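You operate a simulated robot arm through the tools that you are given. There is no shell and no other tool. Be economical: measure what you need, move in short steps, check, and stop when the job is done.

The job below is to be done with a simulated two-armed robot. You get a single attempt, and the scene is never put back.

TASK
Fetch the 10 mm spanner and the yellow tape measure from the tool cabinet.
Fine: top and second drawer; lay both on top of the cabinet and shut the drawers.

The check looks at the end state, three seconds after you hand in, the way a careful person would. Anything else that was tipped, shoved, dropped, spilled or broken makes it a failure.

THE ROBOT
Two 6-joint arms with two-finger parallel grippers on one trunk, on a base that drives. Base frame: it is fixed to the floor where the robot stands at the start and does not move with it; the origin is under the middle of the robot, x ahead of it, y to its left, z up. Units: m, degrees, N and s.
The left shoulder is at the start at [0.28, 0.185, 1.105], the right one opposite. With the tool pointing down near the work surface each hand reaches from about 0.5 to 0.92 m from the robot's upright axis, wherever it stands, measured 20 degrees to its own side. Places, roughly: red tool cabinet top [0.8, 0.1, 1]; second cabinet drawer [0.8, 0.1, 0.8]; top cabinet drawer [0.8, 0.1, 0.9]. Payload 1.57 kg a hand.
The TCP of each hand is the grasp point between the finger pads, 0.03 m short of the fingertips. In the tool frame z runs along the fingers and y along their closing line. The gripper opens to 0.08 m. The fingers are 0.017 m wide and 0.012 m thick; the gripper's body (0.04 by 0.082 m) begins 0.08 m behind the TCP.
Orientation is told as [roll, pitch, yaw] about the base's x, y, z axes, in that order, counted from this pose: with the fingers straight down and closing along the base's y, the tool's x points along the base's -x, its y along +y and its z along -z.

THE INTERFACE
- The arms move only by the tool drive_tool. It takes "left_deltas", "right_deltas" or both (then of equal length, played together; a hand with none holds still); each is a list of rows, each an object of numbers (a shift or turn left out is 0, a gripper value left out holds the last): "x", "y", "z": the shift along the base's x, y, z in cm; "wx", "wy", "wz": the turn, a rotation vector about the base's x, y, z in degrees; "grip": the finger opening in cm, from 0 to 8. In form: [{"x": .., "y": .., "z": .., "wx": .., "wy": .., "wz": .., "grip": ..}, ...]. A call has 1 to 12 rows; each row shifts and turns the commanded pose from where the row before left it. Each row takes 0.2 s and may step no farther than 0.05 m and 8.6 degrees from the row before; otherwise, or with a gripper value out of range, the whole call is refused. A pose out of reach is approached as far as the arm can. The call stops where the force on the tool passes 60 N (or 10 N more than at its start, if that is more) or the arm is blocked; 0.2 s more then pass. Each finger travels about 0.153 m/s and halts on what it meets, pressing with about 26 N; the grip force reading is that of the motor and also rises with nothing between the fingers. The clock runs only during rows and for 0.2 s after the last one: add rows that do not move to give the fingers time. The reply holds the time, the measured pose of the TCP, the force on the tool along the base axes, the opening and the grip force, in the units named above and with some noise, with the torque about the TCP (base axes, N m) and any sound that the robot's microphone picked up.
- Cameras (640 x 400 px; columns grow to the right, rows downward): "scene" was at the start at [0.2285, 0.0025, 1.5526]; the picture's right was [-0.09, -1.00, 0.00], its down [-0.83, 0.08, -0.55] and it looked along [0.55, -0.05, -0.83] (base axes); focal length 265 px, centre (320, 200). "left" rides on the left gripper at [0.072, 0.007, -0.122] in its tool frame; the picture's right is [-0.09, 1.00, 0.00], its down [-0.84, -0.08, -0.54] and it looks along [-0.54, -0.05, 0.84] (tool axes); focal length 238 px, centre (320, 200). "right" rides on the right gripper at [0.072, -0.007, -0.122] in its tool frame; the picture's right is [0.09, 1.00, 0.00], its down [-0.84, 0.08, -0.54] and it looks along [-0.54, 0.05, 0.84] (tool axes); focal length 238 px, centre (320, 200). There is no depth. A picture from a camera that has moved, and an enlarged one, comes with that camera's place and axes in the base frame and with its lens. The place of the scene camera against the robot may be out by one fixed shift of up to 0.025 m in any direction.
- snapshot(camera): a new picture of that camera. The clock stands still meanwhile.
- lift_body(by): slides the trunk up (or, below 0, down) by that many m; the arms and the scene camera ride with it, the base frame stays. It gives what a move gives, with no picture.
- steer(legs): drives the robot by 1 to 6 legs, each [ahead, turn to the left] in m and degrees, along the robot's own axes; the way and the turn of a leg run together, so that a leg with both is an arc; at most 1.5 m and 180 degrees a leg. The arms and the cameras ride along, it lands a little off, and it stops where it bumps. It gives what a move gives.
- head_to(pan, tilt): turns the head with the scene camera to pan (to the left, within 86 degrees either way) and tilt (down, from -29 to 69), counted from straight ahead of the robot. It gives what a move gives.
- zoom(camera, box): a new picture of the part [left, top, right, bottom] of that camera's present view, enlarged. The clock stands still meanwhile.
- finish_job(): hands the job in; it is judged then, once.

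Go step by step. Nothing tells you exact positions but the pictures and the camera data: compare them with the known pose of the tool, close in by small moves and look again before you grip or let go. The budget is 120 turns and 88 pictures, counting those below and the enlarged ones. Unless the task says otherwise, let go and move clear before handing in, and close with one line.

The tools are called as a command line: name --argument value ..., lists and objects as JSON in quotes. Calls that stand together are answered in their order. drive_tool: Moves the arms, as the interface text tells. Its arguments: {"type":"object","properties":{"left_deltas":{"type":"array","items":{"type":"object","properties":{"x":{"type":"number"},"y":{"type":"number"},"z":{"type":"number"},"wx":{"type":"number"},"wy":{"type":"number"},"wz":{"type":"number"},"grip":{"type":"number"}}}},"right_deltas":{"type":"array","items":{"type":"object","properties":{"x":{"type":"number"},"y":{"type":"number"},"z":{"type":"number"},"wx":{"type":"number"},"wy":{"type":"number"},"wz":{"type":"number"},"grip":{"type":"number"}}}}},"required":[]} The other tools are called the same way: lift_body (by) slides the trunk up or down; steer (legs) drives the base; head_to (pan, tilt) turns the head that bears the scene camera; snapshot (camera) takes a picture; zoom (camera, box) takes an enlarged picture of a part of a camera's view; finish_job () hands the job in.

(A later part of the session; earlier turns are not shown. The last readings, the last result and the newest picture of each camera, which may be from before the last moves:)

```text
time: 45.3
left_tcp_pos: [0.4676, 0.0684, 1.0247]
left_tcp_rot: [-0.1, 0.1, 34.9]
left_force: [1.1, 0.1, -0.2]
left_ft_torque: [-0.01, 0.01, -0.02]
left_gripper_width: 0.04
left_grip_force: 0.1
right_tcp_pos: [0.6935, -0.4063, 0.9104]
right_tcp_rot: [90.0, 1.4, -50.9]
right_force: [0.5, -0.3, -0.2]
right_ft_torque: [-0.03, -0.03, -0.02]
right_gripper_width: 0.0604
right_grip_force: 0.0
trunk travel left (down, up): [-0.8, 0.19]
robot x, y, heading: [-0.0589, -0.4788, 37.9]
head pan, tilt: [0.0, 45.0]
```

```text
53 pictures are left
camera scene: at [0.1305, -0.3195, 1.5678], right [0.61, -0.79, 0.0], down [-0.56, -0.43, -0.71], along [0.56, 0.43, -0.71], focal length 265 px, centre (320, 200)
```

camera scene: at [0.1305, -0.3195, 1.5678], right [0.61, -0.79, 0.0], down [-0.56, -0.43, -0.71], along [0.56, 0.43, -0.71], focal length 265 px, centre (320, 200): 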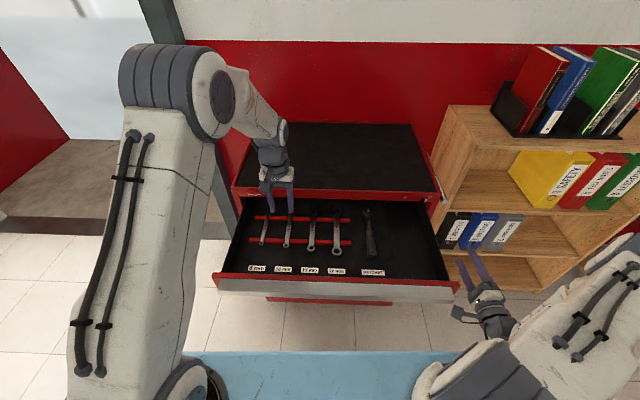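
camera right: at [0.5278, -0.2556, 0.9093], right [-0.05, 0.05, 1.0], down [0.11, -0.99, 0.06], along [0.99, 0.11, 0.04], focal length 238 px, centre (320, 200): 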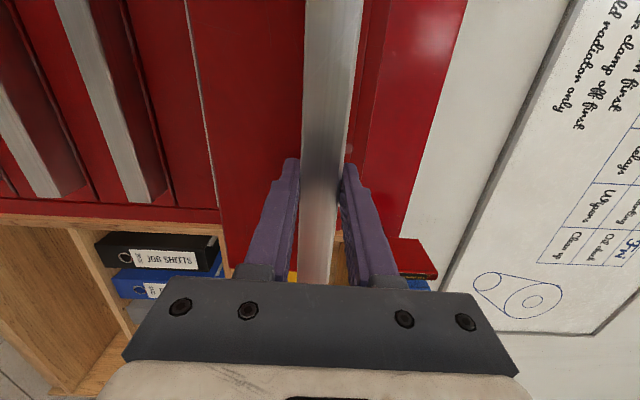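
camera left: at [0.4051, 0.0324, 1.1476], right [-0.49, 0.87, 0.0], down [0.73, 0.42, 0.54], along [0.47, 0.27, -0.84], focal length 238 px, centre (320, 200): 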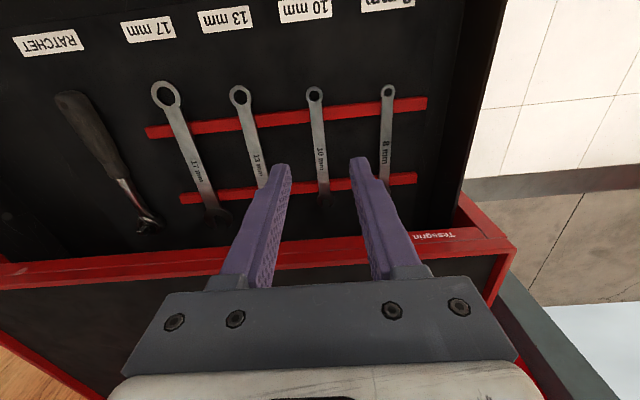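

By triangulation the spanner lies near z = 0.88. I'll shift 2.5 cm over the mid-shaft and descend carefully with the fingers open 4 cm.

drive_tool --left_deltas '[{"x": 2.2, "y": 1.2, "z": -3}, {"z": -3}, {"z": -3}, {"z": -2}, {}]'

snapshot --camera "left"

```text
time: 46.5
left_tcp_pos: [0.4887, 0.0802, 0.9135]
left_tcp_rot: [0.0, 0.0, 34.8]
left_force: [0.5, -0.1, 0.2]
left_ft_torque: [0.03, 0.01, 0.02]
left_gripper_width: 0.0401
left_grip_force: 0.0
right_tcp_pos: [0.6937, -0.4069, 0.9114]
right_tcp_rot: [90.0, 1.3, -50.8]
right_force: [-0.4, 0.2, 0.4]
right_ft_torque: [-0.03, 0.03, 0.02]
right_gripper_width: 0.06
right_grip_force: 0.1
trunk travel left (down, up): [-0.8, 0.19]
robot x, y, heading: [-0.0568, -0.4795, 37.7]
head pan, tilt: [0.0, 45.0]
```

```text
52 pictures are left
camera left: at [0.4262, 0.0446, 1.0371], right [-0.49, 0.87, 0.0], down [0.73, 0.42, 0.54], along [0.47, 0.27, -0.84], focal length 238 px, centre (320, 200)
```

left: 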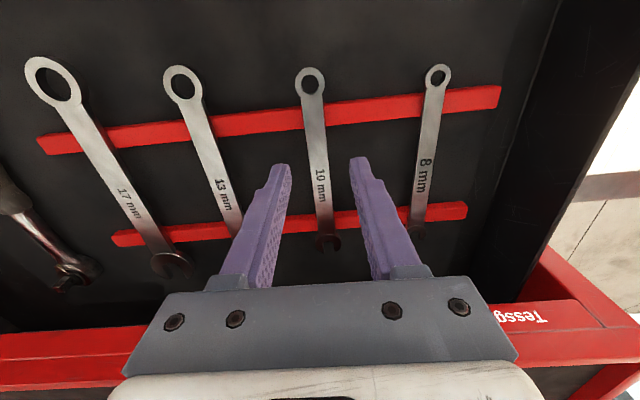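

The fingers straddle the 10 mm shaft, centred. I'll go down 1.3 cm and close.

drive_tool --left_deltas '[{"z": -0.7}, {"z": -0.6}, {"grip": 2}, {"grip": 0}, {}, {}]'

snapshot --camera "left"

```text
time: 47.9
left_tcp_pos: [0.4879, 0.0807, 0.9005]
left_tcp_rot: [-0.1, 0.1, 34.9]
left_force: [1.0, -0.1, 0.2]
left_ft_torque: [0.01, -0.05, 0.02]
left_gripper_width: 0.0124
left_grip_force: 25.8
right_tcp_pos: [0.693, -0.4072, 0.911]
right_tcp_rot: [90.0, 1.4, -50.9]
right_force: [0.0, -0.2, 0.7]
right_ft_torque: [-0.01, 0.0, 0.0]
right_gripper_width: 0.0599
right_grip_force: 0.1
trunk travel left (down, up): [-0.8, 0.19]
robot x, y, heading: [-0.0573, -0.4729, 38.1]
head pan, tilt: [0.0, 45.0]
```

```text
51 pictures are left
camera left: at [0.4262, 0.0446, 1.0246], right [-0.49, 0.87, 0.0], down [0.73, 0.42, 0.54], along [0.47, 0.27, -0.84], focal length 238 px, centre (320, 200)
```

left: 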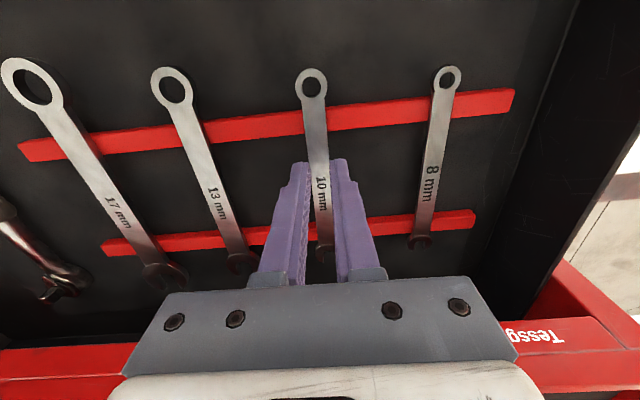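

It holds a 12 mm wide shaft. I'll lift it straight up clear of the drawer and check.

drive_tool --left_deltas '[{"z": 2}, {"z": 4}, {"z": 4}, {"z": 4}, {"z": 4}, {"z": 4}, {}]'

snapshot --camera "left"

snapshot --camera "scene"

```text
time: 49.5
left_tcp_pos: [0.4872, 0.0785, 1.1217]
left_tcp_rot: [0.0, 0.1, 34.9]
left_force: [-0.4, 0.1, 0.1]
left_ft_torque: [0.03, 0.02, -0.02]
left_gripper_width: 0.0127
left_grip_force: 25.8
right_tcp_pos: [0.6938, -0.4076, 0.9121]
right_tcp_rot: [90.0, 1.3, -50.9]
right_force: [0.3, 0.9, 0.0]
right_ft_torque: [-0.01, -0.01, 0.0]
right_gripper_width: 0.0601
right_grip_force: 0.1
trunk travel left (down, up): [-0.8, 0.19]
robot x, y, heading: [-0.0566, -0.4776, 37.8]
head pan, tilt: [0.0, 45.0]
```

```text
50 pictures are left
camera left: at [0.4253, 0.0436, 1.2447], right [-0.49, 0.87, 0.0], down [0.73, 0.42, 0.54], along [0.47, 0.27, -0.84], focal length 238 px, centre (320, 200)
```

left: 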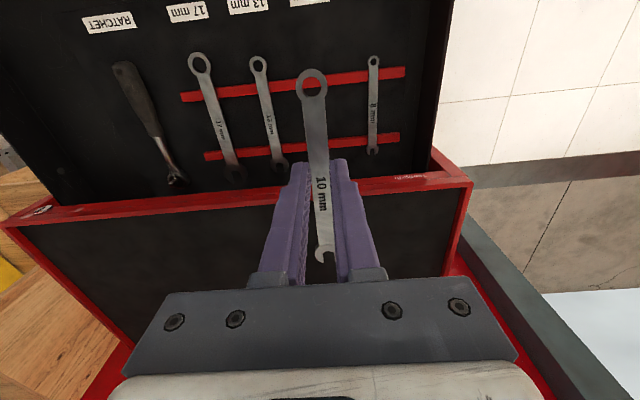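

```text
49 pictures are left
camera scene: at [0.13, -0.3198, 1.568], right [0.61, -0.79, 0.0], down [-0.56, -0.43, -0.71], along [0.56, 0.43, -0.71], focal length 265 px, centre (320, 200)
```

scene: 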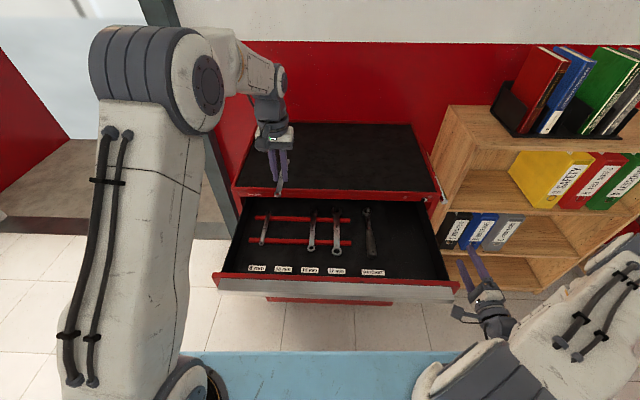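

The spanner is held, with neighbours undisturbed. Now forward over the cabinet top as far as the arm will go.

drive_tool --left_deltas '[{"x": 3.28, "y": 2.28}, {"x": 3.28, "y": 2.28}, {"x": 3.28, "y": 2.28}, {"x": 3.28, "y": 2.28}, {"x": 3.28, "y": 2.28}, {"x": 1.5, "y": 1.05}, {}]'

snapshot --camera "left"

```text
time: 51.1
left_tcp_pos: [0.5762, 0.1424, 1.1166]
left_tcp_rot: [0.0, 0.0, 34.9]
left_force: [0.6, 0.0, -1.1]
left_ft_torque: [-0.02, 0.02, -0.04]
left_gripper_width: 0.0128
left_grip_force: 25.9
left hand out of reach, approached as far as the arm can: row 3, 4, 5, 6
right_tcp_pos: [0.6928, -0.4074, 0.9114]
right_tcp_rot: [90.1, 1.3, -50.9]
right_force: [0.7, -0.5, 0.2]
right_ft_torque: [-0.02, 0.0, 0.0]
right_gripper_width: 0.06
right_grip_force: 0.1
trunk travel left (down, up): [-0.8, 0.19]
robot x, y, heading: [-0.0594, -0.4757, 38.0]
head pan, tilt: [0.0, 45.0]
```

```text
48 pictures are left
camera left: at [0.5152, 0.1081, 1.2403], right [-0.49, 0.87, 0.0], down [0.73, 0.42, 0.54], along [0.47, 0.27, -0.84], focal length 238 px, centre (320, 200)
```

left: 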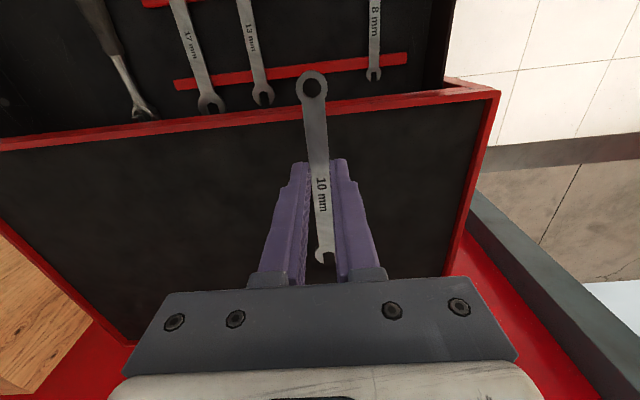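

The arm stops about 8 cm short. There is still room between the trunk and the drawer, so I'll creep the base 8 cm ahead.

steer --legs '[[0.08, 0]]'

drive_tool --left_deltas '[{"z": -3}, {}]'

snapshot --camera "left"

snapshot --camera "scene"

```text
time: 52.0
left_tcp_pos: [0.6153, 0.1712, 1.1166]
left_tcp_rot: [0.0, -0.2, 34.9]
left_force: [-0.1, 0.6, 0.0]
left_ft_torque: [0.02, -0.02, -0.01]
left_gripper_width: 0.0126
left_grip_force: 26.0
right_tcp_pos: [0.7346, -0.386, 0.913]
right_tcp_rot: [90.4, 0.4, -51.7]
right_force: [0.4, 0.9, -0.4]
right_ft_torque: [0.04, 0.0, -0.02]
right_gripper_width: 0.0601
right_grip_force: 0.0
trunk travel left (down, up): [-0.8, 0.19]
robot x, y, heading: [-0.0231, -0.4466, 37.1]
head pan, tilt: [0.0, 45.0]
stopped in leg 1: the robot was blocked; the commanded pose is now the measured one
```

```text
time: 52.6
left_tcp_pos: [0.6156, 0.1709, 1.0859]
left_tcp_rot: [0.0, -0.3, 34.8]
left_force: [-0.1, 0.4, -0.3]
left_ft_torque: [0.0, 0.06, -0.02]
left_gripper_width: 0.0128
left_grip_force: 25.6
right_tcp_pos: [0.736, -0.386, 0.9154]
right_tcp_rot: [90.4, 0.4, -51.8]
right_force: [-0.9, -0.7, 0.1]
right_ft_torque: [-0.02, -0.03, -0.03]
right_gripper_width: 0.06
right_grip_force: 0.0
trunk travel left (down, up): [-0.8, 0.19]
robot x, y, heading: [-0.0193, -0.4493, 37.0]
head pan, tilt: [0.0, 45.0]
```

```text
47 pictures are left
camera left: at [0.553, 0.1357, 1.2095], right [-0.49, 0.87, 0.0], down [0.73, 0.41, 0.55], along [0.47, 0.27, -0.84], focal length 238 px, centre (320, 200)
```

left: 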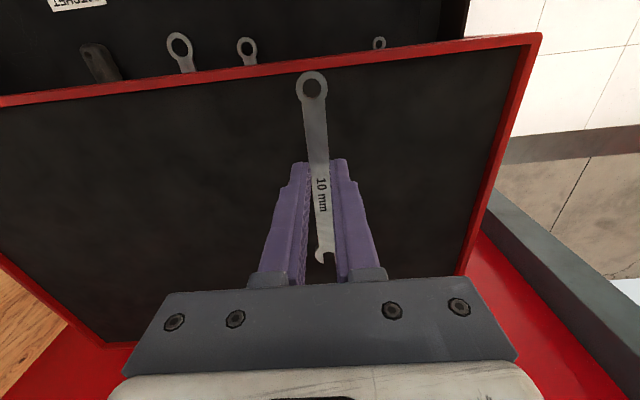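

```text
46 pictures are left
camera scene: at [0.1685, -0.2946, 1.5679], right [0.6, -0.8, 0.0], down [-0.56, -0.43, -0.71], along [0.56, 0.43, -0.71], focal length 265 px, centre (320, 200)
```

scene: 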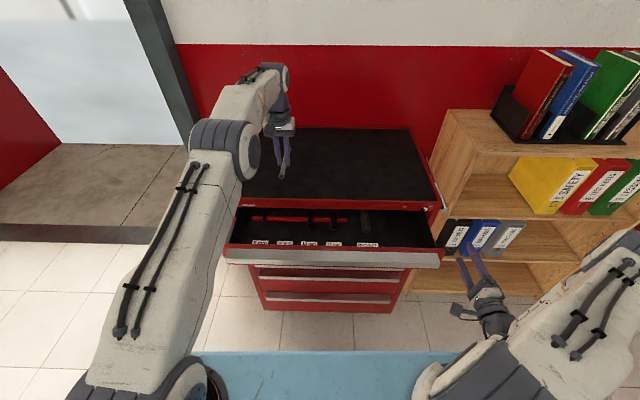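

The base stopped after 4.5 cm, and the drawer was nudged partly shut, which does no harm. The spanner needs about 5 cm more over the top, so I'll try reaching forward while lowering.

drive_tool --left_deltas '[{"x": 1.64, "y": 1.14, "z": -0.5}, {"x": 1.64, "y": 1.14, "z": -0.5}, {"x": 1.64, "y": 1.14, "z": -0.5}, {}]'

snapshot --camera "scene"

```text
time: 53.6
left_tcp_pos: [0.6219, 0.181, 1.0727]
left_tcp_rot: [0.1, -0.3, 34.9]
left_force: [-0.1, -0.5, -0.9]
left_ft_torque: [0.01, 0.0, -0.01]
left_gripper_width: 0.0124
left_grip_force: 25.7
left hand out of reach, approached as far as the arm can: row 1, 2, 3
right_tcp_pos: [0.7351, -0.3849, 0.9149]
right_tcp_rot: [90.4, 0.5, -51.9]
right_force: [0.5, 1.4, 0.1]
right_ft_torque: [-0.02, 0.0, -0.01]
right_gripper_width: 0.0599
right_grip_force: 0.1
trunk travel left (down, up): [-0.8, 0.19]
robot x, y, heading: [-0.0245, -0.4487, 37.3]
head pan, tilt: [0.0, 45.0]
```

```text
45 pictures are left
camera scene: at [0.1682, -0.2947, 1.5679], right [0.6, -0.8, 0.0], down [-0.56, -0.43, -0.71], along [0.56, 0.43, -0.71], focal length 265 px, centre (320, 200)
```

scene: 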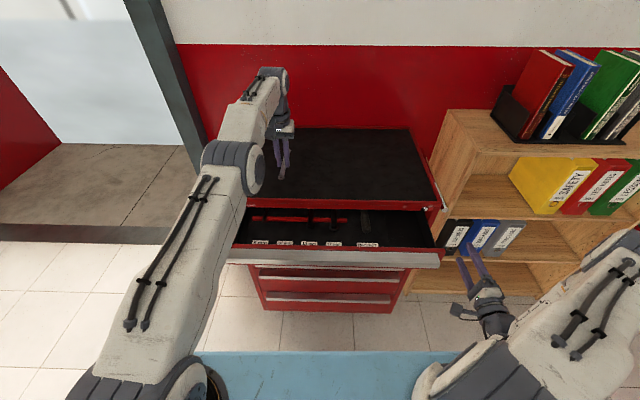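

The arm is fully stretched with the grip point 7 cm inside the edge. I'll turn the spanner parallel to the front edge so all of it lies over the top.

drive_tool --left_deltas '[{"wz": 8.5}, {"wz": 8.5}, {"wz": 8.5}, {"wz": 8.5}, {"wz": 8.5}, {"wz": 8.5}, {"wz": 8.5}, {"wz": 8.5}, {"wz": 8.5}, {"wz": 8.5}, {}]'

snapshot --camera "left"

snapshot --camera "scene"

```text
time: 56.0
left_tcp_pos: [0.6208, 0.1796, 1.074]
left_tcp_rot: [0.0, -0.3, 119.9]
left_force: [-0.3, 0.5, -0.2]
left_ft_torque: [-0.03, 0.01, -0.01]
left_gripper_width: 0.0126
left_grip_force: 26.2
right_tcp_pos: [0.7351, -0.3851, 0.9145]
right_tcp_rot: [90.4, 0.4, -51.8]
right_force: [-1.0, 0.3, 0.1]
right_ft_torque: [-0.02, 0.03, -0.02]
right_gripper_width: 0.0601
right_grip_force: 0.0
trunk travel left (down, up): [-0.8, 0.19]
robot x, y, heading: [-0.0222, -0.4493, 37.1]
head pan, tilt: [0.0, 45.0]
```

```text
44 pictures are left
camera left: at [0.6524, 0.1131, 1.1979], right [-0.91, -0.42, 0.0], down [-0.35, 0.76, 0.55], along [-0.23, 0.5, -0.84], focal length 238 px, centre (320, 200)
```

left: 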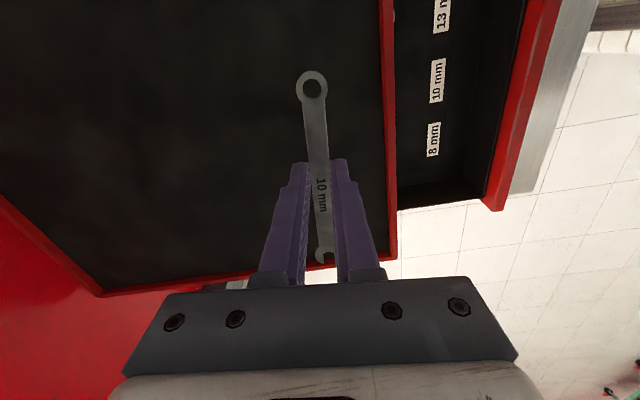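

```text
43 pictures are left
camera scene: at [0.1683, -0.2947, 1.5679], right [0.6, -0.8, 0.0], down [-0.56, -0.43, -0.71], along [0.56, 0.43, -0.71], focal length 265 px, centre (320, 200)
```

scene: 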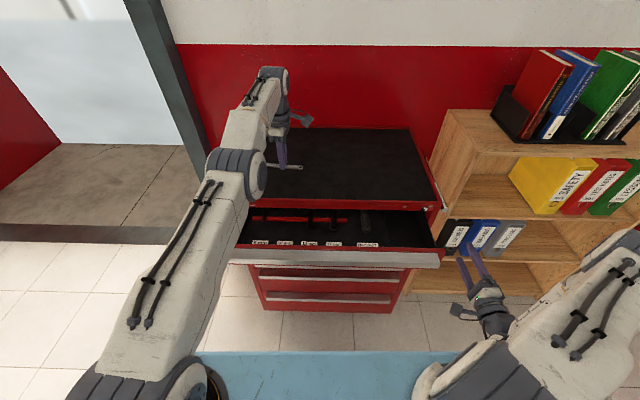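

The spanner is entirely over the mat. Lowering until the fingertips nearly touch.

drive_tool --left_deltas '[{"z": -2}, {"z": -1.5}, {"z": -0.3}, {"z": -0.3}, {"z": -0.2}, {}]'

snapshot --camera "left"

```text
time: 57.4
left_tcp_pos: [0.6227, 0.1796, 1.0309]
left_tcp_rot: [0.1, -0.3, 120.0]
left_force: [-0.3, 0.3, -0.7]
left_ft_torque: [-0.03, 0.02, 0.01]
left_gripper_width: 0.0127
left_grip_force: 26.4
right_tcp_pos: [0.7352, -0.3866, 0.9141]
right_tcp_rot: [90.4, 0.3, -51.8]
right_force: [-0.6, 0.3, -0.4]
right_ft_torque: [-0.01, -0.01, 0.04]
right_gripper_width: 0.0601
right_grip_force: 0.1
trunk travel left (down, up): [-0.8, 0.19]
robot x, y, heading: [-0.0225, -0.4477, 37.6]
head pan, tilt: [0.0, 45.0]
```

```text
42 pictures are left
camera left: at [0.654, 0.1145, 1.154], right [-0.91, -0.42, 0.0], down [-0.35, 0.76, 0.55], along [-0.23, 0.5, -0.84], focal length 238 px, centre (320, 200)
```

left: 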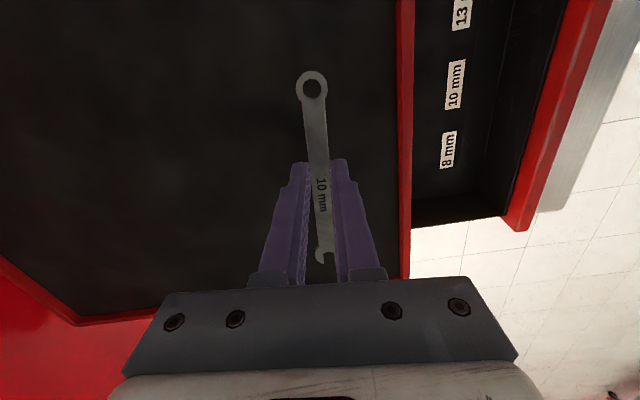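

drive_tool --left_deltas '[{"z": -0.3}, {"z": -0.2}, {"z": -0.2}, {}]'

```text
time: 58.4
left_tcp_pos: [0.6231, 0.1794, 1.025]
left_tcp_rot: [0.3, -0.4, 119.9]
left_force: [-0.1, -0.4, -1.2]
left_ft_torque: [-0.02, 0.02, -0.05]
left_gripper_width: 0.0122
left_grip_force: 25.9
right_tcp_pos: [0.7348, -0.3866, 0.9135]
right_tcp_rot: [90.4, 0.4, -51.8]
right_force: [0.6, -0.5, -0.2]
right_ft_torque: [-0.02, -0.03, 0.04]
right_gripper_width: 0.0598
right_grip_force: 0.2
trunk travel left (down, up): [-0.8, 0.19]
robot x, y, heading: [-0.0241, -0.4495, 37.1]
head pan, tilt: [0.0, 45.0]
```

No contact yet; continuing in fine steps.

drive_tool --left_deltas '[{"z": -0.2}, {"z": -0.2}, {"z": -0.2}, {"z": -0.2}, {}]'

```text
time: 59.6
left_tcp_pos: [0.6237, 0.1819, 1.0149]
left_tcp_rot: [0.2, -0.3, 119.8]
left_force: [0.8, 0.2, -0.5]
left_ft_torque: [-0.02, -0.01, 0.03]
left_gripper_width: 0.0128
left_grip_force: 25.8
right_tcp_pos: [0.7352, -0.3865, 0.9142]
right_tcp_rot: [90.3, 0.4, -51.8]
right_force: [0.1, 0.5, -0.1]
right_ft_torque: [0.03, 0.03, -0.02]
right_gripper_width: 0.0597
right_grip_force: 0.0
trunk travel left (down, up): [-0.8, 0.19]
robot x, y, heading: [-0.0193, -0.4509, 37.2]
head pan, tilt: [0.0, 45.0]
```

drive_tool --left_deltas '[{"z": -0.2}, {"z": -0.2}, {"z": -0.2}, {}]'

snapshot --camera "left"

```text
time: 60.6
left_tcp_pos: [0.625, 0.1806, 1.0098]
left_tcp_rot: [0.2, -0.3, 119.9]
left_force: [0.4, -0.4, -0.4]
left_ft_torque: [-0.01, 0.01, 0.01]
left_gripper_width: 0.0127
left_grip_force: 26.1
right_tcp_pos: [0.7346, -0.3867, 0.9138]
right_tcp_rot: [90.4, 0.3, -51.8]
right_force: [1.1, 0.0, 0.6]
right_ft_torque: [0.02, 0.02, -0.04]
right_gripper_width: 0.0604
right_grip_force: 0.2
trunk travel left (down, up): [-0.8, 0.19]
robot x, y, heading: [-0.021, -0.4503, 37.2]
head pan, tilt: [0.0, 45.0]
```

```text
41 pictures are left
camera left: at [0.6552, 0.1152, 1.1337], right [-0.91, -0.42, 0.0], down [-0.35, 0.76, 0.55], along [-0.23, 0.5, -0.84], focal length 238 px, centre (320, 200)
```

left: 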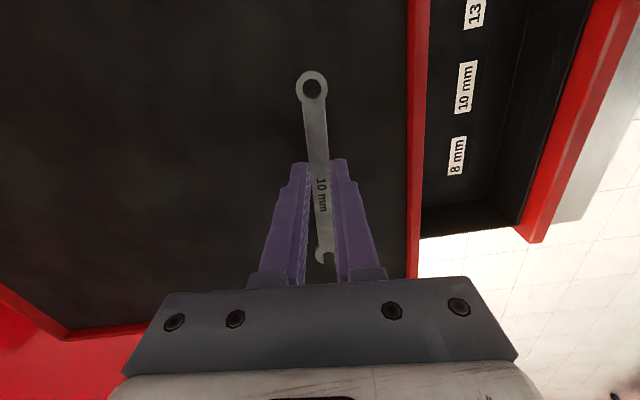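

drive_tool --left_deltas '[{"z": -0.2}, {"z": -0.2}, {"z": -0.2}, {"z": -0.2}, {}]'

```text
time: 61.8
left_tcp_pos: [0.6244, 0.1802, 1.0022]
left_tcp_rot: [0.1, -0.3, 119.9]
left_force: [-0.8, 0.1, 0.3]
left_ft_torque: [-0.02, -0.01, -0.01]
left_gripper_width: 0.0127
left_grip_force: 25.8
right_tcp_pos: [0.7355, -0.3858, 0.9142]
right_tcp_rot: [90.4, 0.4, -51.8]
right_force: [-0.7, 0.1, 0.0]
right_ft_torque: [0.01, -0.05, 0.03]
right_gripper_width: 0.0598
right_grip_force: 0.1
trunk travel left (down, up): [-0.8, 0.19]
robot x, y, heading: [-0.0228, -0.449, 37.1]
head pan, tilt: [0.0, 45.0]
```

drive_tool --left_deltas '[{"z": -0.2}, {"z": -0.2}, {"z": -0.2}, {"z": -0.2}, {}]'

zoom --camera "scene" --box '[220, 110, 340, 185]'

```text
time: 63.0
left_tcp_pos: [0.6255, 0.1811, 0.9948]
left_tcp_rot: [0.0, -0.4, 119.9]
left_force: [0.5, 0.4, -0.6]
left_ft_torque: [-0.03, 0.02, 0.01]
left_gripper_width: 0.0125
left_grip_force: 25.9
left hand out of reach, approached as far as the arm can: row 2
right_tcp_pos: [0.7348, -0.386, 0.9146]
right_tcp_rot: [90.4, 0.4, -51.8]
right_force: [0.2, -0.2, 0.0]
right_ft_torque: [0.03, -0.01, 0.0]
right_gripper_width: 0.0599
right_grip_force: 0.2
trunk travel left (down, up): [-0.8, 0.19]
robot x, y, heading: [-0.022, -0.4508, 37.0]
head pan, tilt: [0.0, 45.0]
```

```text
5.33 times, centred on (280, 148) of scene
camera zoom: at [0.1683, -0.2947, 1.5679], right [0.6, -0.8, 0.0], down [-0.56, -0.43, -0.71], along [0.56, 0.43, -0.71], focal length 1411 px, centre (533, 480)
```

zoom: 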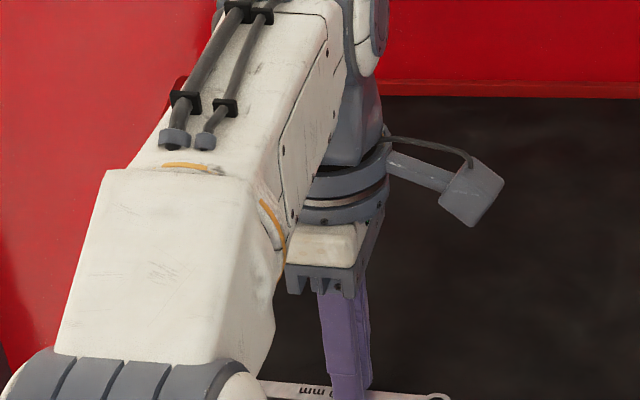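

drive_tool --left_deltas '[{"z": -0.2}, {"z": -0.2}, {"z": -0.2}, {"z": -0.2}, {}]'

zoom --camera "scene" --box '[230, 130, 350, 205]'

```text
time: 64.2
left_tcp_pos: [0.6246, 0.1805, 0.9903]
left_tcp_rot: [-0.4, -0.3, 119.9]
left_force: [-3.3, -0.7, 29.3]
left_ft_torque: [-0.23, 0.23, -0.07]
left_gripper_width: 0.0125
left_grip_force: 25.9
right_tcp_pos: [0.734, -0.3868, 0.9147]
right_tcp_rot: [90.5, 0.5, -51.8]
right_force: [1.0, 0.0, 0.1]
right_ft_torque: [0.0, 0.02, 0.01]
right_gripper_width: 0.06
right_grip_force: 0.1
trunk travel left (down, up): [-0.8, 0.19]
robot x, y, heading: [-0.0244, -0.4476, 37.2]
head pan, tilt: [0.0, 45.0]
```

```text
5.33 times, centred on (290, 168) of scene
camera zoom: at [0.167, -0.2959, 1.5685], right [0.6, -0.8, 0.0], down [-0.56, -0.43, -0.71], along [0.56, 0.43, -0.71], focal length 1411 px, centre (480, 373)
```

zoom: 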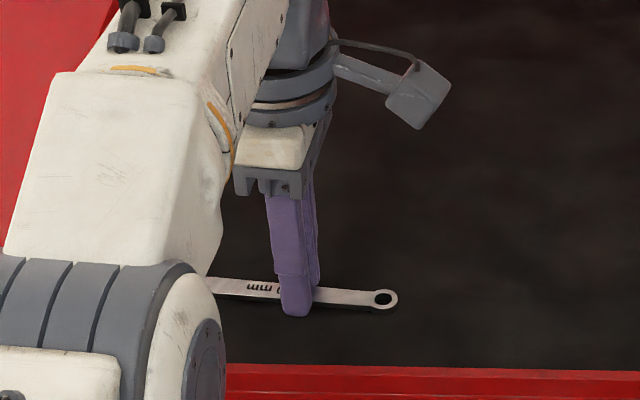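

Contact at 29 N, so the top surface is at z ≈ 0.96. I'll ease up 2 mm, release and rise.

drive_tool --left_deltas '[{"z": 0.2}, {"grip": 2}, {"grip": 4}, {}, {"z": 2}, {"z": 4}, {"z": 4}, {}]'

snapshot --camera "left"

snapshot --camera "scene"

```text
time: 66.0
left_tcp_pos: [0.6167, 0.1778, 1.0855]
left_tcp_rot: [-0.1, -0.2, 119.8]
left_force: [-0.7, 0.4, -0.3]
left_ft_torque: [0.04, 0.01, -0.02]
left_gripper_width: 0.0398
left_grip_force: 0.0
left hand out of reach, approached as far as the arm can: row 7
right_tcp_pos: [0.7349, -0.3863, 0.9144]
right_tcp_rot: [90.3, 0.4, -51.8]
right_force: [0.5, 0.7, -1.0]
right_ft_torque: [-0.04, 0.0, -0.02]
right_gripper_width: 0.06
right_grip_force: 0.1
trunk travel left (down, up): [-0.8, 0.19]
robot x, y, heading: [-0.0253, -0.4514, 37.2]
head pan, tilt: [0.0, 45.0]
```

```text
38 pictures are left
camera left: at [0.6488, 0.1114, 1.2091], right [-0.91, -0.42, 0.0], down [-0.35, 0.76, 0.55], along [-0.23, 0.5, -0.84], focal length 238 px, centre (320, 200)
```

left: 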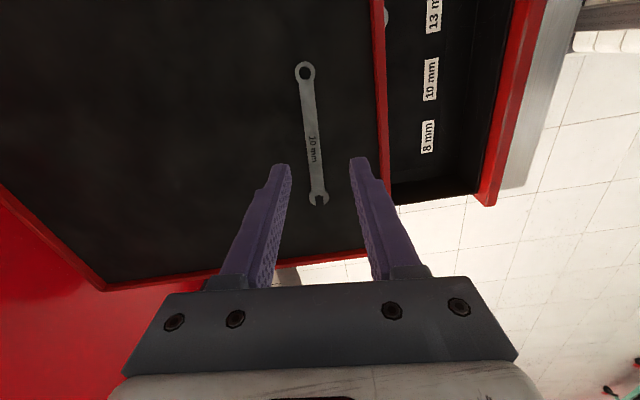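

```text
37 pictures are left
camera scene: at [0.1681, -0.2948, 1.5679], right [0.6, -0.8, 0.0], down [-0.56, -0.43, -0.71], along [0.56, 0.43, -0.71], focal length 265 px, centre (320, 200)
```

scene: 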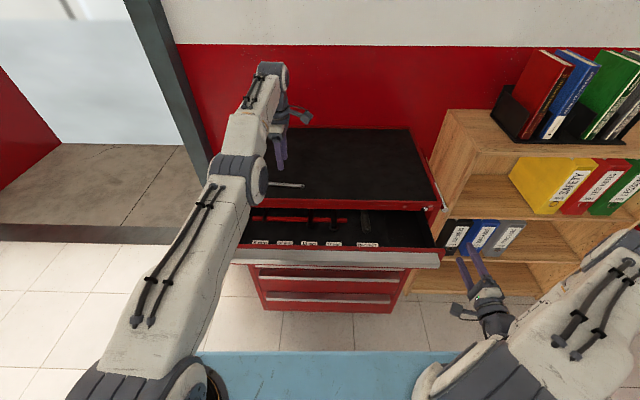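

The spanner lies flat on the top. Next I'll back the base a little, bring the left hand round in front of the drawer handle and push the drawer shut.

steer --legs '[[-0.05, 0]]'

drive_tool --left_deltas '[{"x": -2.55, "y": -1.91, "wz": -8.5}, {"x": -2.55, "y": -1.91, "wz": -8.5}, {"x": -2.55, "y": -1.91, "wz": -8.5}, {"x": -2.55, "y": -1.91, "wz": -8.5}, {"x": -2.55, "y": -1.91, "wz": -8.5}, {"x": -2.55, "y": -1.91, "wz": -8.5}, {"x": -2.55, "y": -1.91, "wz": -8.5}, {"x": -2.55, "y": -1.91, "wz": -8.5}, {"x": -2.55, "y": -1.91, "wz": -8.5, "grip": 3}, {"x": -2.55, "y": -1.91, "wz": -8.5}, {}]'

snapshot --camera "left"

snapshot --camera "scene"

```text
time: 67.0
left_tcp_pos: [0.5774, 0.1471, 1.0848]
left_tcp_rot: [0.0, -0.3, 119.9]
left_force: [0.0, 0.1, 0.1]
left_ft_torque: [0.0, 0.03, -0.01]
left_gripper_width: 0.0399
left_grip_force: 0.1
right_tcp_pos: [0.6951, -0.4156, 0.9128]
right_tcp_rot: [90.5, 0.4, -51.7]
right_force: [-1.1, 0.6, 0.2]
right_ft_torque: [0.0, 0.02, -0.01]
right_gripper_width: 0.0601
right_grip_force: 0.1
trunk travel left (down, up): [-0.8, 0.19]
robot x, y, heading: [-0.065, -0.4794, 37.1]
head pan, tilt: [0.0, 45.0]
```

```text
time: 69.4
left_tcp_pos: [0.5768, 0.1299, 1.1122]
left_tcp_rot: [0.9, 0.1, 85.9]
left_force: [-0.2, 0.1, -1.4]
left_ft_torque: [0.01, -0.02, -0.03]
left_gripper_width: 0.0298
left_grip_force: 0.0
left hand out of reach, approached as far as the arm can: row 1, 2, 3, 4, 5, 6, 7, 8, 9, 10
right_tcp_pos: [0.6949, -0.4151, 0.9138]
right_tcp_rot: [90.3, 0.4, -51.6]
right_force: [0.2, -0.8, 0.1]
right_ft_torque: [0.0, -0.01, 0.03]
right_gripper_width: 0.06
right_grip_force: 0.1
trunk travel left (down, up): [-0.8, 0.19]
robot x, y, heading: [-0.0662, -0.4771, 37.2]
head pan, tilt: [0.0, 45.0]
```

```text
36 pictures are left
camera left: at [0.5671, 0.059, 1.2361], right [-0.99, 0.16, 0.02], down [0.15, 0.83, 0.54], along [0.07, 0.53, -0.84], focal length 238 px, centre (320, 200)
```

left: 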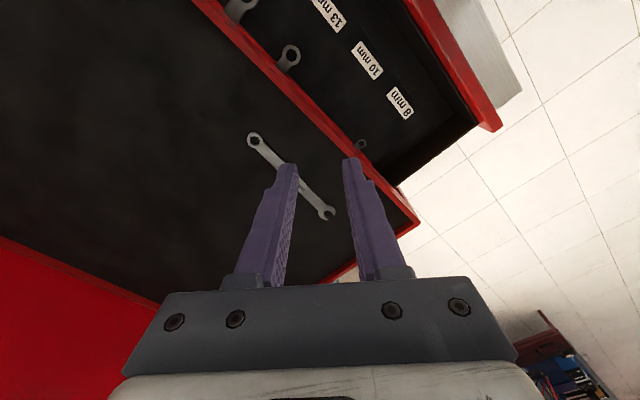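

```text
35 pictures are left
camera scene: at [0.1278, -0.3252, 1.5679], right [0.6, -0.8, 0.0], down [-0.56, -0.43, -0.71], along [0.56, 0.43, -0.71], focal length 265 px, centre (320, 200)
```

scene: 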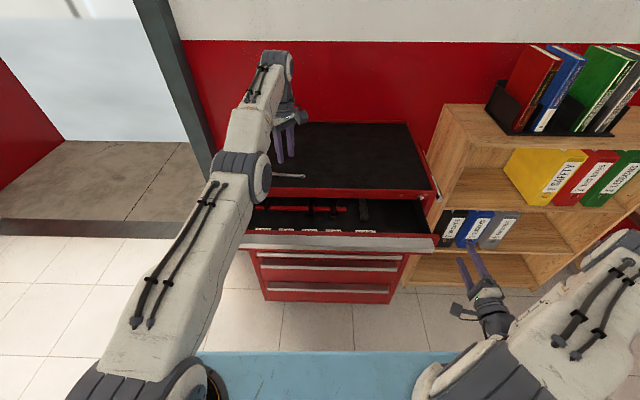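

The arm seems stuck near full stretch. I'll hold and let it catch up.

drive_tool --left_deltas '[{"x": -0.2}, {}, {"x": 0.2}, {}]'

```text
time: 70.4
left_tcp_pos: [0.5773, 0.13, 1.1121]
left_tcp_rot: [0.9, 0.1, 86.0]
left_force: [-0.2, 0.5, 1.2]
left_ft_torque: [-0.01, 0.0, 0.0]
left_gripper_width: 0.0301
left_grip_force: 0.1
right_tcp_pos: [0.6949, -0.416, 0.9144]
right_tcp_rot: [90.4, 0.5, -51.8]
right_force: [0.6, 0.3, 0.5]
right_ft_torque: [0.0, 0.0, 0.02]
right_gripper_width: 0.0601
right_grip_force: 0.0
trunk travel left (down, up): [-0.8, 0.19]
robot x, y, heading: [-0.0658, -0.4794, 37.3]
head pan, tilt: [0.0, 45.0]
```

drive_tool --left_deltas '[{"x": -2, "y": -1.4}, {"x": -2, "y": -1.4}, {"x": -2, "y": -1.4}, {"x": -2, "y": -1.4}, {}]'

```text
time: 71.6
left_tcp_pos: [0.5766, 0.1294, 1.1112]
left_tcp_rot: [1.0, 0.0, 85.9]
left_force: [0.2, 0.6, 0.4]
left_ft_torque: [0.03, 0.0, 0.02]
left_gripper_width: 0.0301
left_grip_force: 0.0
left hand out of reach, approached as far as the arm can: row 1, 2, 3, 4
right_tcp_pos: [0.6933, -0.4167, 0.9149]
right_tcp_rot: [90.4, 0.4, -51.7]
right_force: [0.1, 0.5, -1.0]
right_ft_torque: [0.02, -0.01, -0.01]
right_gripper_width: 0.0598
right_grip_force: 0.1
trunk travel left (down, up): [-0.8, 0.19]
robot x, y, heading: [-0.0619, -0.4834, 37.2]
head pan, tilt: [0.0, 45.0]
```

The solver seems caught in a local limit. I'll bring the command back to the present pose, then retry with translation only.

drive_tool --left_deltas '[{"x": 3.3, "y": 2.3, "wz": 5}, {"x": 3.3, "y": 2.3, "wz": 5}, {"x": 3.3, "y": 2.3, "wz": 5}, {"x": 3.3, "y": 2.3, "wz": 5}, {"x": 3.3, "y": 2.3, "wz": 5}, {"x": 3.3, "y": 2.3, "wz": 5}, {"x": 3.3, "y": 2.3, "wz": 5}, {"x": 3.3, "y": 2.3, "wz": 5}, {"x": 3.3, "y": 2.3, "wz": 5}, {"x": 3.3, "y": 2.3, "wz": 5}, {}]'

```text
time: 74.0
left_tcp_pos: [0.5711, 0.1581, 1.0543]
left_tcp_rot: [1.0, 0.1, 136.0]
left_force: [-0.6, -0.1, 0.5]
left_ft_torque: [0.04, 0.03, 0.01]
left_gripper_width: 0.0299
left_grip_force: 0.1
left hand out of reach, approached as far as the arm can: row 1, 2, 3, 4, 5, 6, 7, 8, 9, 10
right_tcp_pos: [0.6947, -0.4161, 0.9136]
right_tcp_rot: [90.4, 0.3, -51.7]
right_force: [-0.2, -0.6, -0.2]
right_ft_torque: [-0.03, 0.02, -0.03]
right_gripper_width: 0.0602
right_grip_force: 0.0
trunk travel left (down, up): [-0.8, 0.19]
robot x, y, heading: [-0.0605, -0.4813, 37.4]
head pan, tilt: [0.0, 45.0]
```

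The arm is likely dead straight. Lowering bent the elbow before, so I'll dip 2.5 cm (still clear of the spanner) and then retract.

drive_tool --left_deltas '[{"z": -1.2}, {"z": -1.3}, {"x": -1, "y": -0.8}, {"x": -2, "y": -1.5}, {"x": -2, "y": -1.5, "z": 1}, {}]'

```text
time: 75.4
left_tcp_pos: [0.521, 0.1247, 1.0396]
left_tcp_rot: [0.9, 0.2, 135.9]
left_force: [-0.3, 0.2, -0.1]
left_ft_torque: [-0.06, -0.02, 0.01]
left_gripper_width: 0.0298
left_grip_force: 0.1
right_tcp_pos: [0.6939, -0.4162, 0.9152]
right_tcp_rot: [90.4, 0.5, -51.7]
right_force: [0.0, -0.2, -0.7]
right_ft_torque: [-0.01, -0.01, 0.0]
right_gripper_width: 0.0599
right_grip_force: 0.0
trunk travel left (down, up): [-0.8, 0.19]
robot x, y, heading: [-0.0638, -0.4748, 36.9]
head pan, tilt: [0.0, 45.0]
```

Free again. Now round to the front of the drawer handle, turning back.

drive_tool --left_deltas '[{"x": -1.66, "y": -1.4, "z": 1, "wz": -8.4}, {"x": -1.66, "y": -1.4, "z": 1, "wz": -8.4}, {"x": -1.66, "y": -1.4, "z": 1, "wz": -8.4}, {"x": -1.66, "y": -1.4, "wz": -8.4}, {"x": -1.66, "y": -1.4, "wz": -8.4}, {"x": -1.66, "y": -1.4, "wz": -8.4}, {"x": -1.66, "y": -1.4, "wz": -8.4}, {"x": -1.66, "y": -1.4, "wz": -8.4}, {"x": -1.66, "y": -1.4, "wz": -8.4}, {"x": -1.66, "y": -1.4, "wz": -8.4}, {"x": -1.66, "y": -1.4, "wz": -8.4}, {"x": -1.66, "y": -1.4, "wz": -8.4}]'

snapshot --camera "left"

snapshot --camera "scene"

```text
time: 78.0
left_tcp_pos: [0.3212, -0.0427, 1.0674]
left_tcp_rot: [0.9, 0.0, 35.1]
left_force: [-0.3, 0.3, 0.4]
left_ft_torque: [-0.02, -0.01, -0.01]
left_gripper_width: 0.0303
left_grip_force: 0.0
right_tcp_pos: [0.694, -0.4164, 0.9152]
right_tcp_rot: [90.4, 0.4, -51.7]
right_force: [-0.6, -0.2, 0.7]
right_ft_torque: [0.0, 0.0, -0.02]
right_gripper_width: 0.0602
right_grip_force: 0.0
trunk travel left (down, up): [-0.8, 0.19]
robot x, y, heading: [-0.0645, -0.4791, 37.4]
head pan, tilt: [0.0, 45.0]
```

```text
34 pictures are left
camera left: at [0.2608, -0.0801, 1.1917], right [-0.49, 0.87, 0.02], down [0.74, 0.41, 0.54], along [0.46, 0.28, -0.84], focal length 238 px, centre (320, 200)
```

left: 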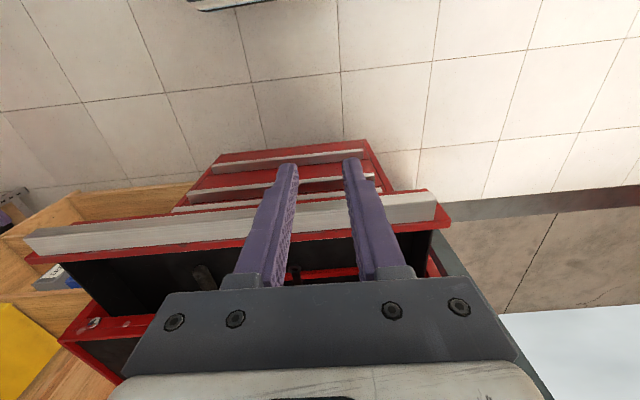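

```text
33 pictures are left
camera scene: at [0.1279, -0.3251, 1.5679], right [0.6, -0.8, 0.0], down [-0.56, -0.43, -0.71], along [0.56, 0.43, -0.71], focal length 265 px, centre (320, 200)
```

scene: 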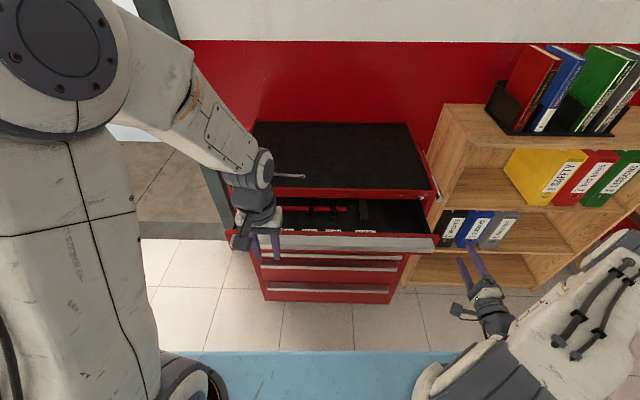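

The hand is about 11 cm in front of the handle. I'll lower to handle height and push.

drive_tool --left_deltas '[{"z": -4.6}, {"z": -4.6}, {"z": -4.5}, {"x": 1.97, "y": 1.37}, {"x": 1.97, "y": 1.37}, {"x": 1.97, "y": 1.37}, {"x": 1.97, "y": 1.37}, {"x": 1.64, "y": 1.14}, {"x": 1.64, "y": 1.14}, {"x": 1.64, "y": 1.14}, {"x": 1.64, "y": 1.14}, {}]'

snapshot --camera "left"

```text
time: 80.6
left_tcp_pos: [0.4677, 0.0539, 0.9337]
left_tcp_rot: [1.0, 0.2, 35.1]
left_force: [0.0, -0.5, -0.1]
left_ft_torque: [0.01, -0.02, 0.0]
left_gripper_width: 0.0299
left_grip_force: 0.1
right_tcp_pos: [0.6956, -0.4162, 0.9145]
right_tcp_rot: [90.4, 0.4, -51.7]
right_force: [0.7, 0.0, 0.0]
right_ft_torque: [0.04, 0.01, -0.02]
right_gripper_width: 0.0597
right_grip_force: 0.1
trunk travel left (down, up): [-0.8, 0.19]
robot x, y, heading: [-0.0617, -0.4798, 37.3]
head pan, tilt: [0.0, 45.0]
```

```text
32 pictures are left
camera left: at [0.4069, 0.0168, 1.0571], right [-0.5, 0.87, 0.02], down [0.73, 0.41, 0.54], along [0.46, 0.28, -0.84], focal length 238 px, centre (320, 200)
```

left: 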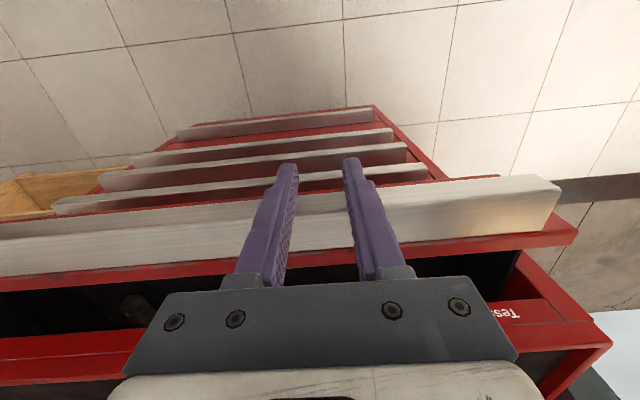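

The fingers are on the rail and the drawer is moving in. I'll push until it seats.

drive_tool --left_deltas '[{"x": 1.64, "y": 1.14}, {"x": 1.64, "y": 1.14}, {"x": 1.64, "y": 1.14}, {"x": 1.64, "y": 1.14}, {"x": 0.8, "y": 0.57}, {"x": 0.4, "y": 0.28}, {"x": 0.4, "y": 0.28}, {}]'

snapshot --camera "scene"

```text
time: 82.1
left_tcp_pos: [0.5353, 0.103, 0.9282]
left_tcp_rot: [0.9, 2.4, 35.2]
left_force: [-8.8, -6.0, 0.4]
left_ft_torque: [0.15, 0.09, 0.16]
left_gripper_width: 0.0293
left_grip_force: 0.1
right_tcp_pos: [0.6945, -0.4154, 0.9135]
right_tcp_rot: [90.6, 0.4, -51.7]
right_force: [0.1, 0.1, 0.1]
right_ft_torque: [0.02, 0.02, 0.03]
right_gripper_width: 0.06
right_grip_force: 0.0
trunk travel left (down, up): [-0.8, 0.19]
robot x, y, heading: [-0.0599, -0.4824, 37.4]
head pan, tilt: [0.0, 45.0]
stopped in row 7 (left hand): the force on the tool passed its limit at 64 N (the readings are from after the stop); the commanded pose is now the measured one
```

```text
31 pictures are left
camera scene: at [0.1265, -0.3261, 1.5679], right [0.61, -0.8, 0.0], down [-0.56, -0.43, -0.71], along [0.56, 0.43, -0.71], focal length 265 px, centre (320, 200)
```

scene: 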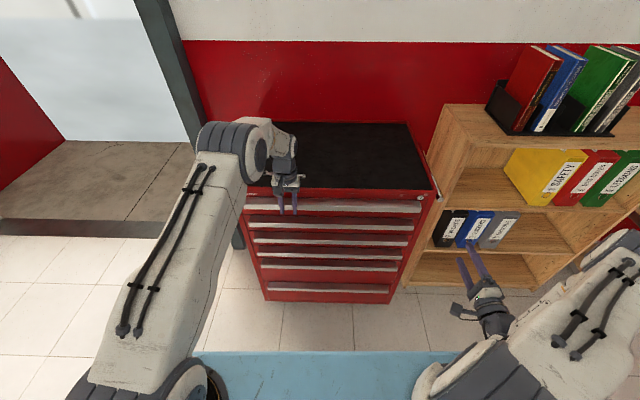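

The top drawer is shut. I'll retract the left hand and bring the right hand level with the second rail (about z 0.83).

drive_tool --left_deltas '[{"x": -3.3, "y": -2.3}, {"x": -3.3, "y": -2.3}, {"x": -3.3, "y": -2.3, "z": 3}, {"x": -2, "y": 2, "z": 4.5}, {"x": -2, "y": 2, "z": 4.5}, {"z": 4.5}]' --right_deltas '[{}, {"x": -0.3, "y": 3.8, "z": -1.7}, {"x": -0.3, "y": 3.8, "z": -1.7}, {"x": -0.3, "y": 3.8, "z": -1.7}, {"x": -0.3, "y": 3.8, "z": -1.7}, {"x": -0.3, "y": 3.8, "z": -1.6}]'

snapshot --camera "right"

```text
refused: row 3 steps farther than a row can; nothing moved
```

```text
30 pictures are left
camera right: at [0.5517, -0.4346, 0.9062], right [-0.06, 0.06, 1.0], down [0.09, -0.99, 0.07], along [0.99, 0.1, 0.05], focal length 238 px, centre (320, 200)
```

right: 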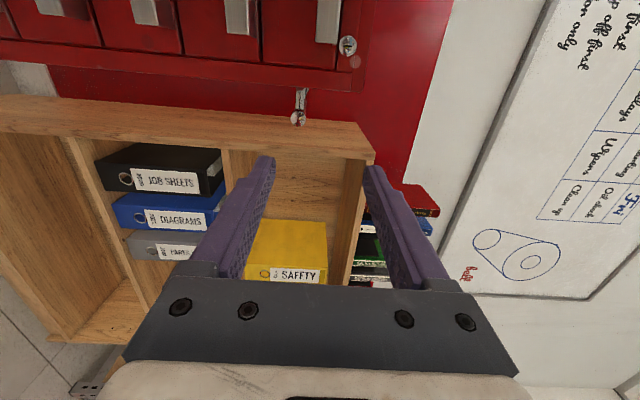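

drive_tool --left_deltas '[{"x": -3.3, "y": -2.3}, {"x": -3.3, "y": -2.3}, {"x": -2, "y": -1.4, "z": 3}, {"x": -2, "y": 2, "z": 4}, {"x": -2, "y": 2, "z": 4}, {"z": 4.5}]' --right_deltas '[{}, {"x": -0.3, "y": 3.8, "z": -1.7}, {"x": -0.3, "y": 3.8, "z": -1.7}, {"x": -0.3, "y": 3.8, "z": -1.7}, {"x": -0.3, "y": 3.8, "z": -1.7}, {"x": -0.3, "y": 3.8, "z": -1.6}]'

snapshot --camera "right"

```text
time: 83.5
left_tcp_pos: [0.4093, 0.0848, 1.0806]
left_tcp_rot: [1.0, 2.1, 35.2]
left_force: [0.1, -0.4, 0.3]
left_ft_torque: [-0.02, 0.04, -0.02]
left_gripper_width: 0.0302
left_grip_force: 0.1
right_tcp_pos: [0.6775, -0.2256, 0.8285]
right_tcp_rot: [90.5, 0.4, -51.8]
right_force: [-0.5, -0.2, 0.0]
right_ft_torque: [-0.01, -0.03, 0.0]
right_gripper_width: 0.0599
right_grip_force: 0.0
trunk travel left (down, up): [-0.8, 0.19]
robot x, y, heading: [-0.0646, -0.4813, 37.3]
head pan, tilt: [0.0, 45.0]
```

```text
29 pictures are left
camera right: at [0.5359, -0.245, 0.8204], right [-0.06, 0.06, 1.0], down [0.09, -0.99, 0.07], along [0.99, 0.1, 0.05], focal length 238 px, centre (320, 200)
```

right: 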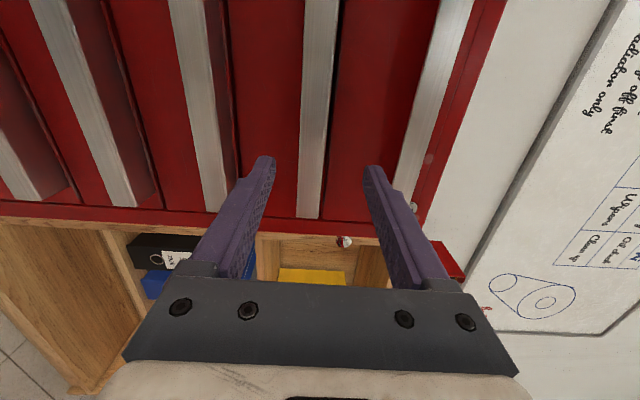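

The second rail is centred between the fingers. Advancing, then gripping.

drive_tool --right_deltas '[{"x": 1.64, "y": 1.14}, {"x": 1.64, "y": 1.14}, {"x": 1.64, "y": 1.14}, {"x": 1.23, "y": 0.86}, {"x": 0.65, "y": 0.45}, {"grip": 4}, {"grip": 2}, {"grip": 0}, {}, {}]'

snapshot --camera "right"

```text
time: 85.7
left_tcp_pos: [0.4095, 0.0846, 1.0802]
left_tcp_rot: [1.0, 2.1, 35.2]
left_force: [0.7, 0.1, -0.1]
left_ft_torque: [-0.01, 0.0, -0.03]
left_gripper_width: 0.0299
left_grip_force: 0.0
right_tcp_pos: [0.7512, -0.1905, 0.8234]
right_tcp_rot: [89.4, 0.6, -51.4]
right_force: [1.6, 0.1, -37.8]
right_ft_torque: [-0.22, -0.73, -0.65]
right_gripper_width: 0.024
right_grip_force: 35.9
right hand out of reach, approached as far as the arm can: row 3, 4
trunk travel left (down, up): [-0.8, 0.19]
robot x, y, heading: [-0.0625, -0.4799, 37.4]
head pan, tilt: [0.0, 45.0]
```

```text
28 pictures are left
camera right: at [0.6091, -0.21, 0.817], right [-0.04, 0.07, 1.0], down [0.1, -0.99, 0.08], along [0.99, 0.1, 0.04], focal length 238 px, centre (320, 200)
```

right: 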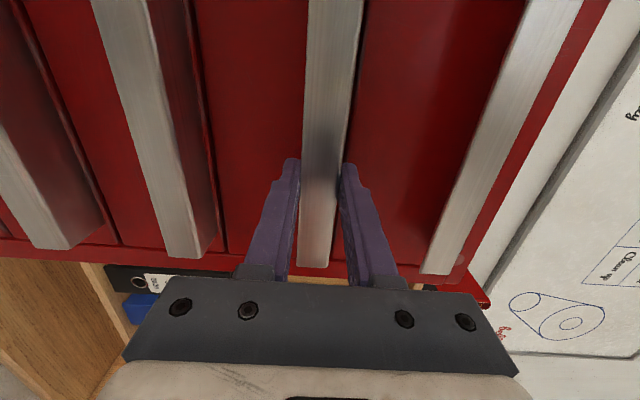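

Gripped as before. I'll ease the vertical load and pull about 9 cm.

drive_tool --right_deltas '[{"z": -0.4}, {"x": -0.8, "y": -0.57}, {"x": -0.8, "y": -0.57}, {"x": -0.8, "y": -0.57}, {"x": -0.8, "y": -0.57}, {"x": -0.8, "y": -0.57}, {"x": -1, "y": -0.7}, {"x": -1, "y": -0.7}, {"x": -1, "y": -0.7}, {}]'

snapshot --camera "scene"

```text
time: 87.9
left_tcp_pos: [0.411, 0.0836, 1.0806]
left_tcp_rot: [1.1, 2.1, 35.2]
left_force: [0.1, 0.7, 0.9]
left_ft_torque: [-0.03, 0.0, 0.01]
left_gripper_width: 0.0299
left_grip_force: 0.0
right_tcp_pos: [0.6828, -0.2392, 0.8213]
right_tcp_rot: [89.8, 0.5, -51.8]
right_force: [8.1, -11.8, -31.9]
right_ft_torque: [-0.34, -0.64, 0.23]
right_gripper_width: 0.0238
right_grip_force: 35.5
trunk travel left (down, up): [-0.8, 0.19]
robot x, y, heading: [-0.0647, -0.4802, 37.4]
head pan, tilt: [0.0, 45.0]
```

```text
27 pictures are left
camera scene: at [0.1293, -0.3256, 1.5676], right [0.61, -0.8, 0.0], down [-0.56, -0.43, -0.71], along [0.56, 0.43, -0.71], focal length 265 px, centre (320, 200)
```

scene: 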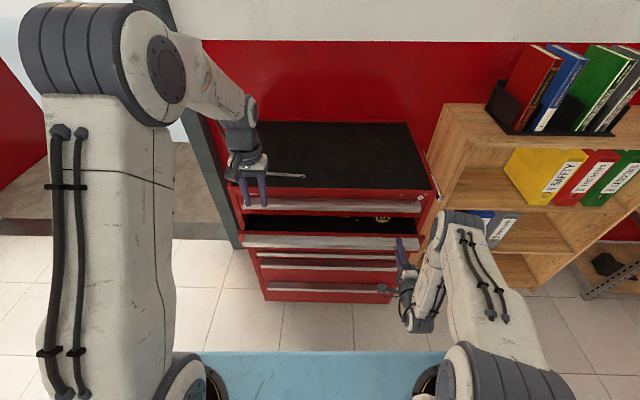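

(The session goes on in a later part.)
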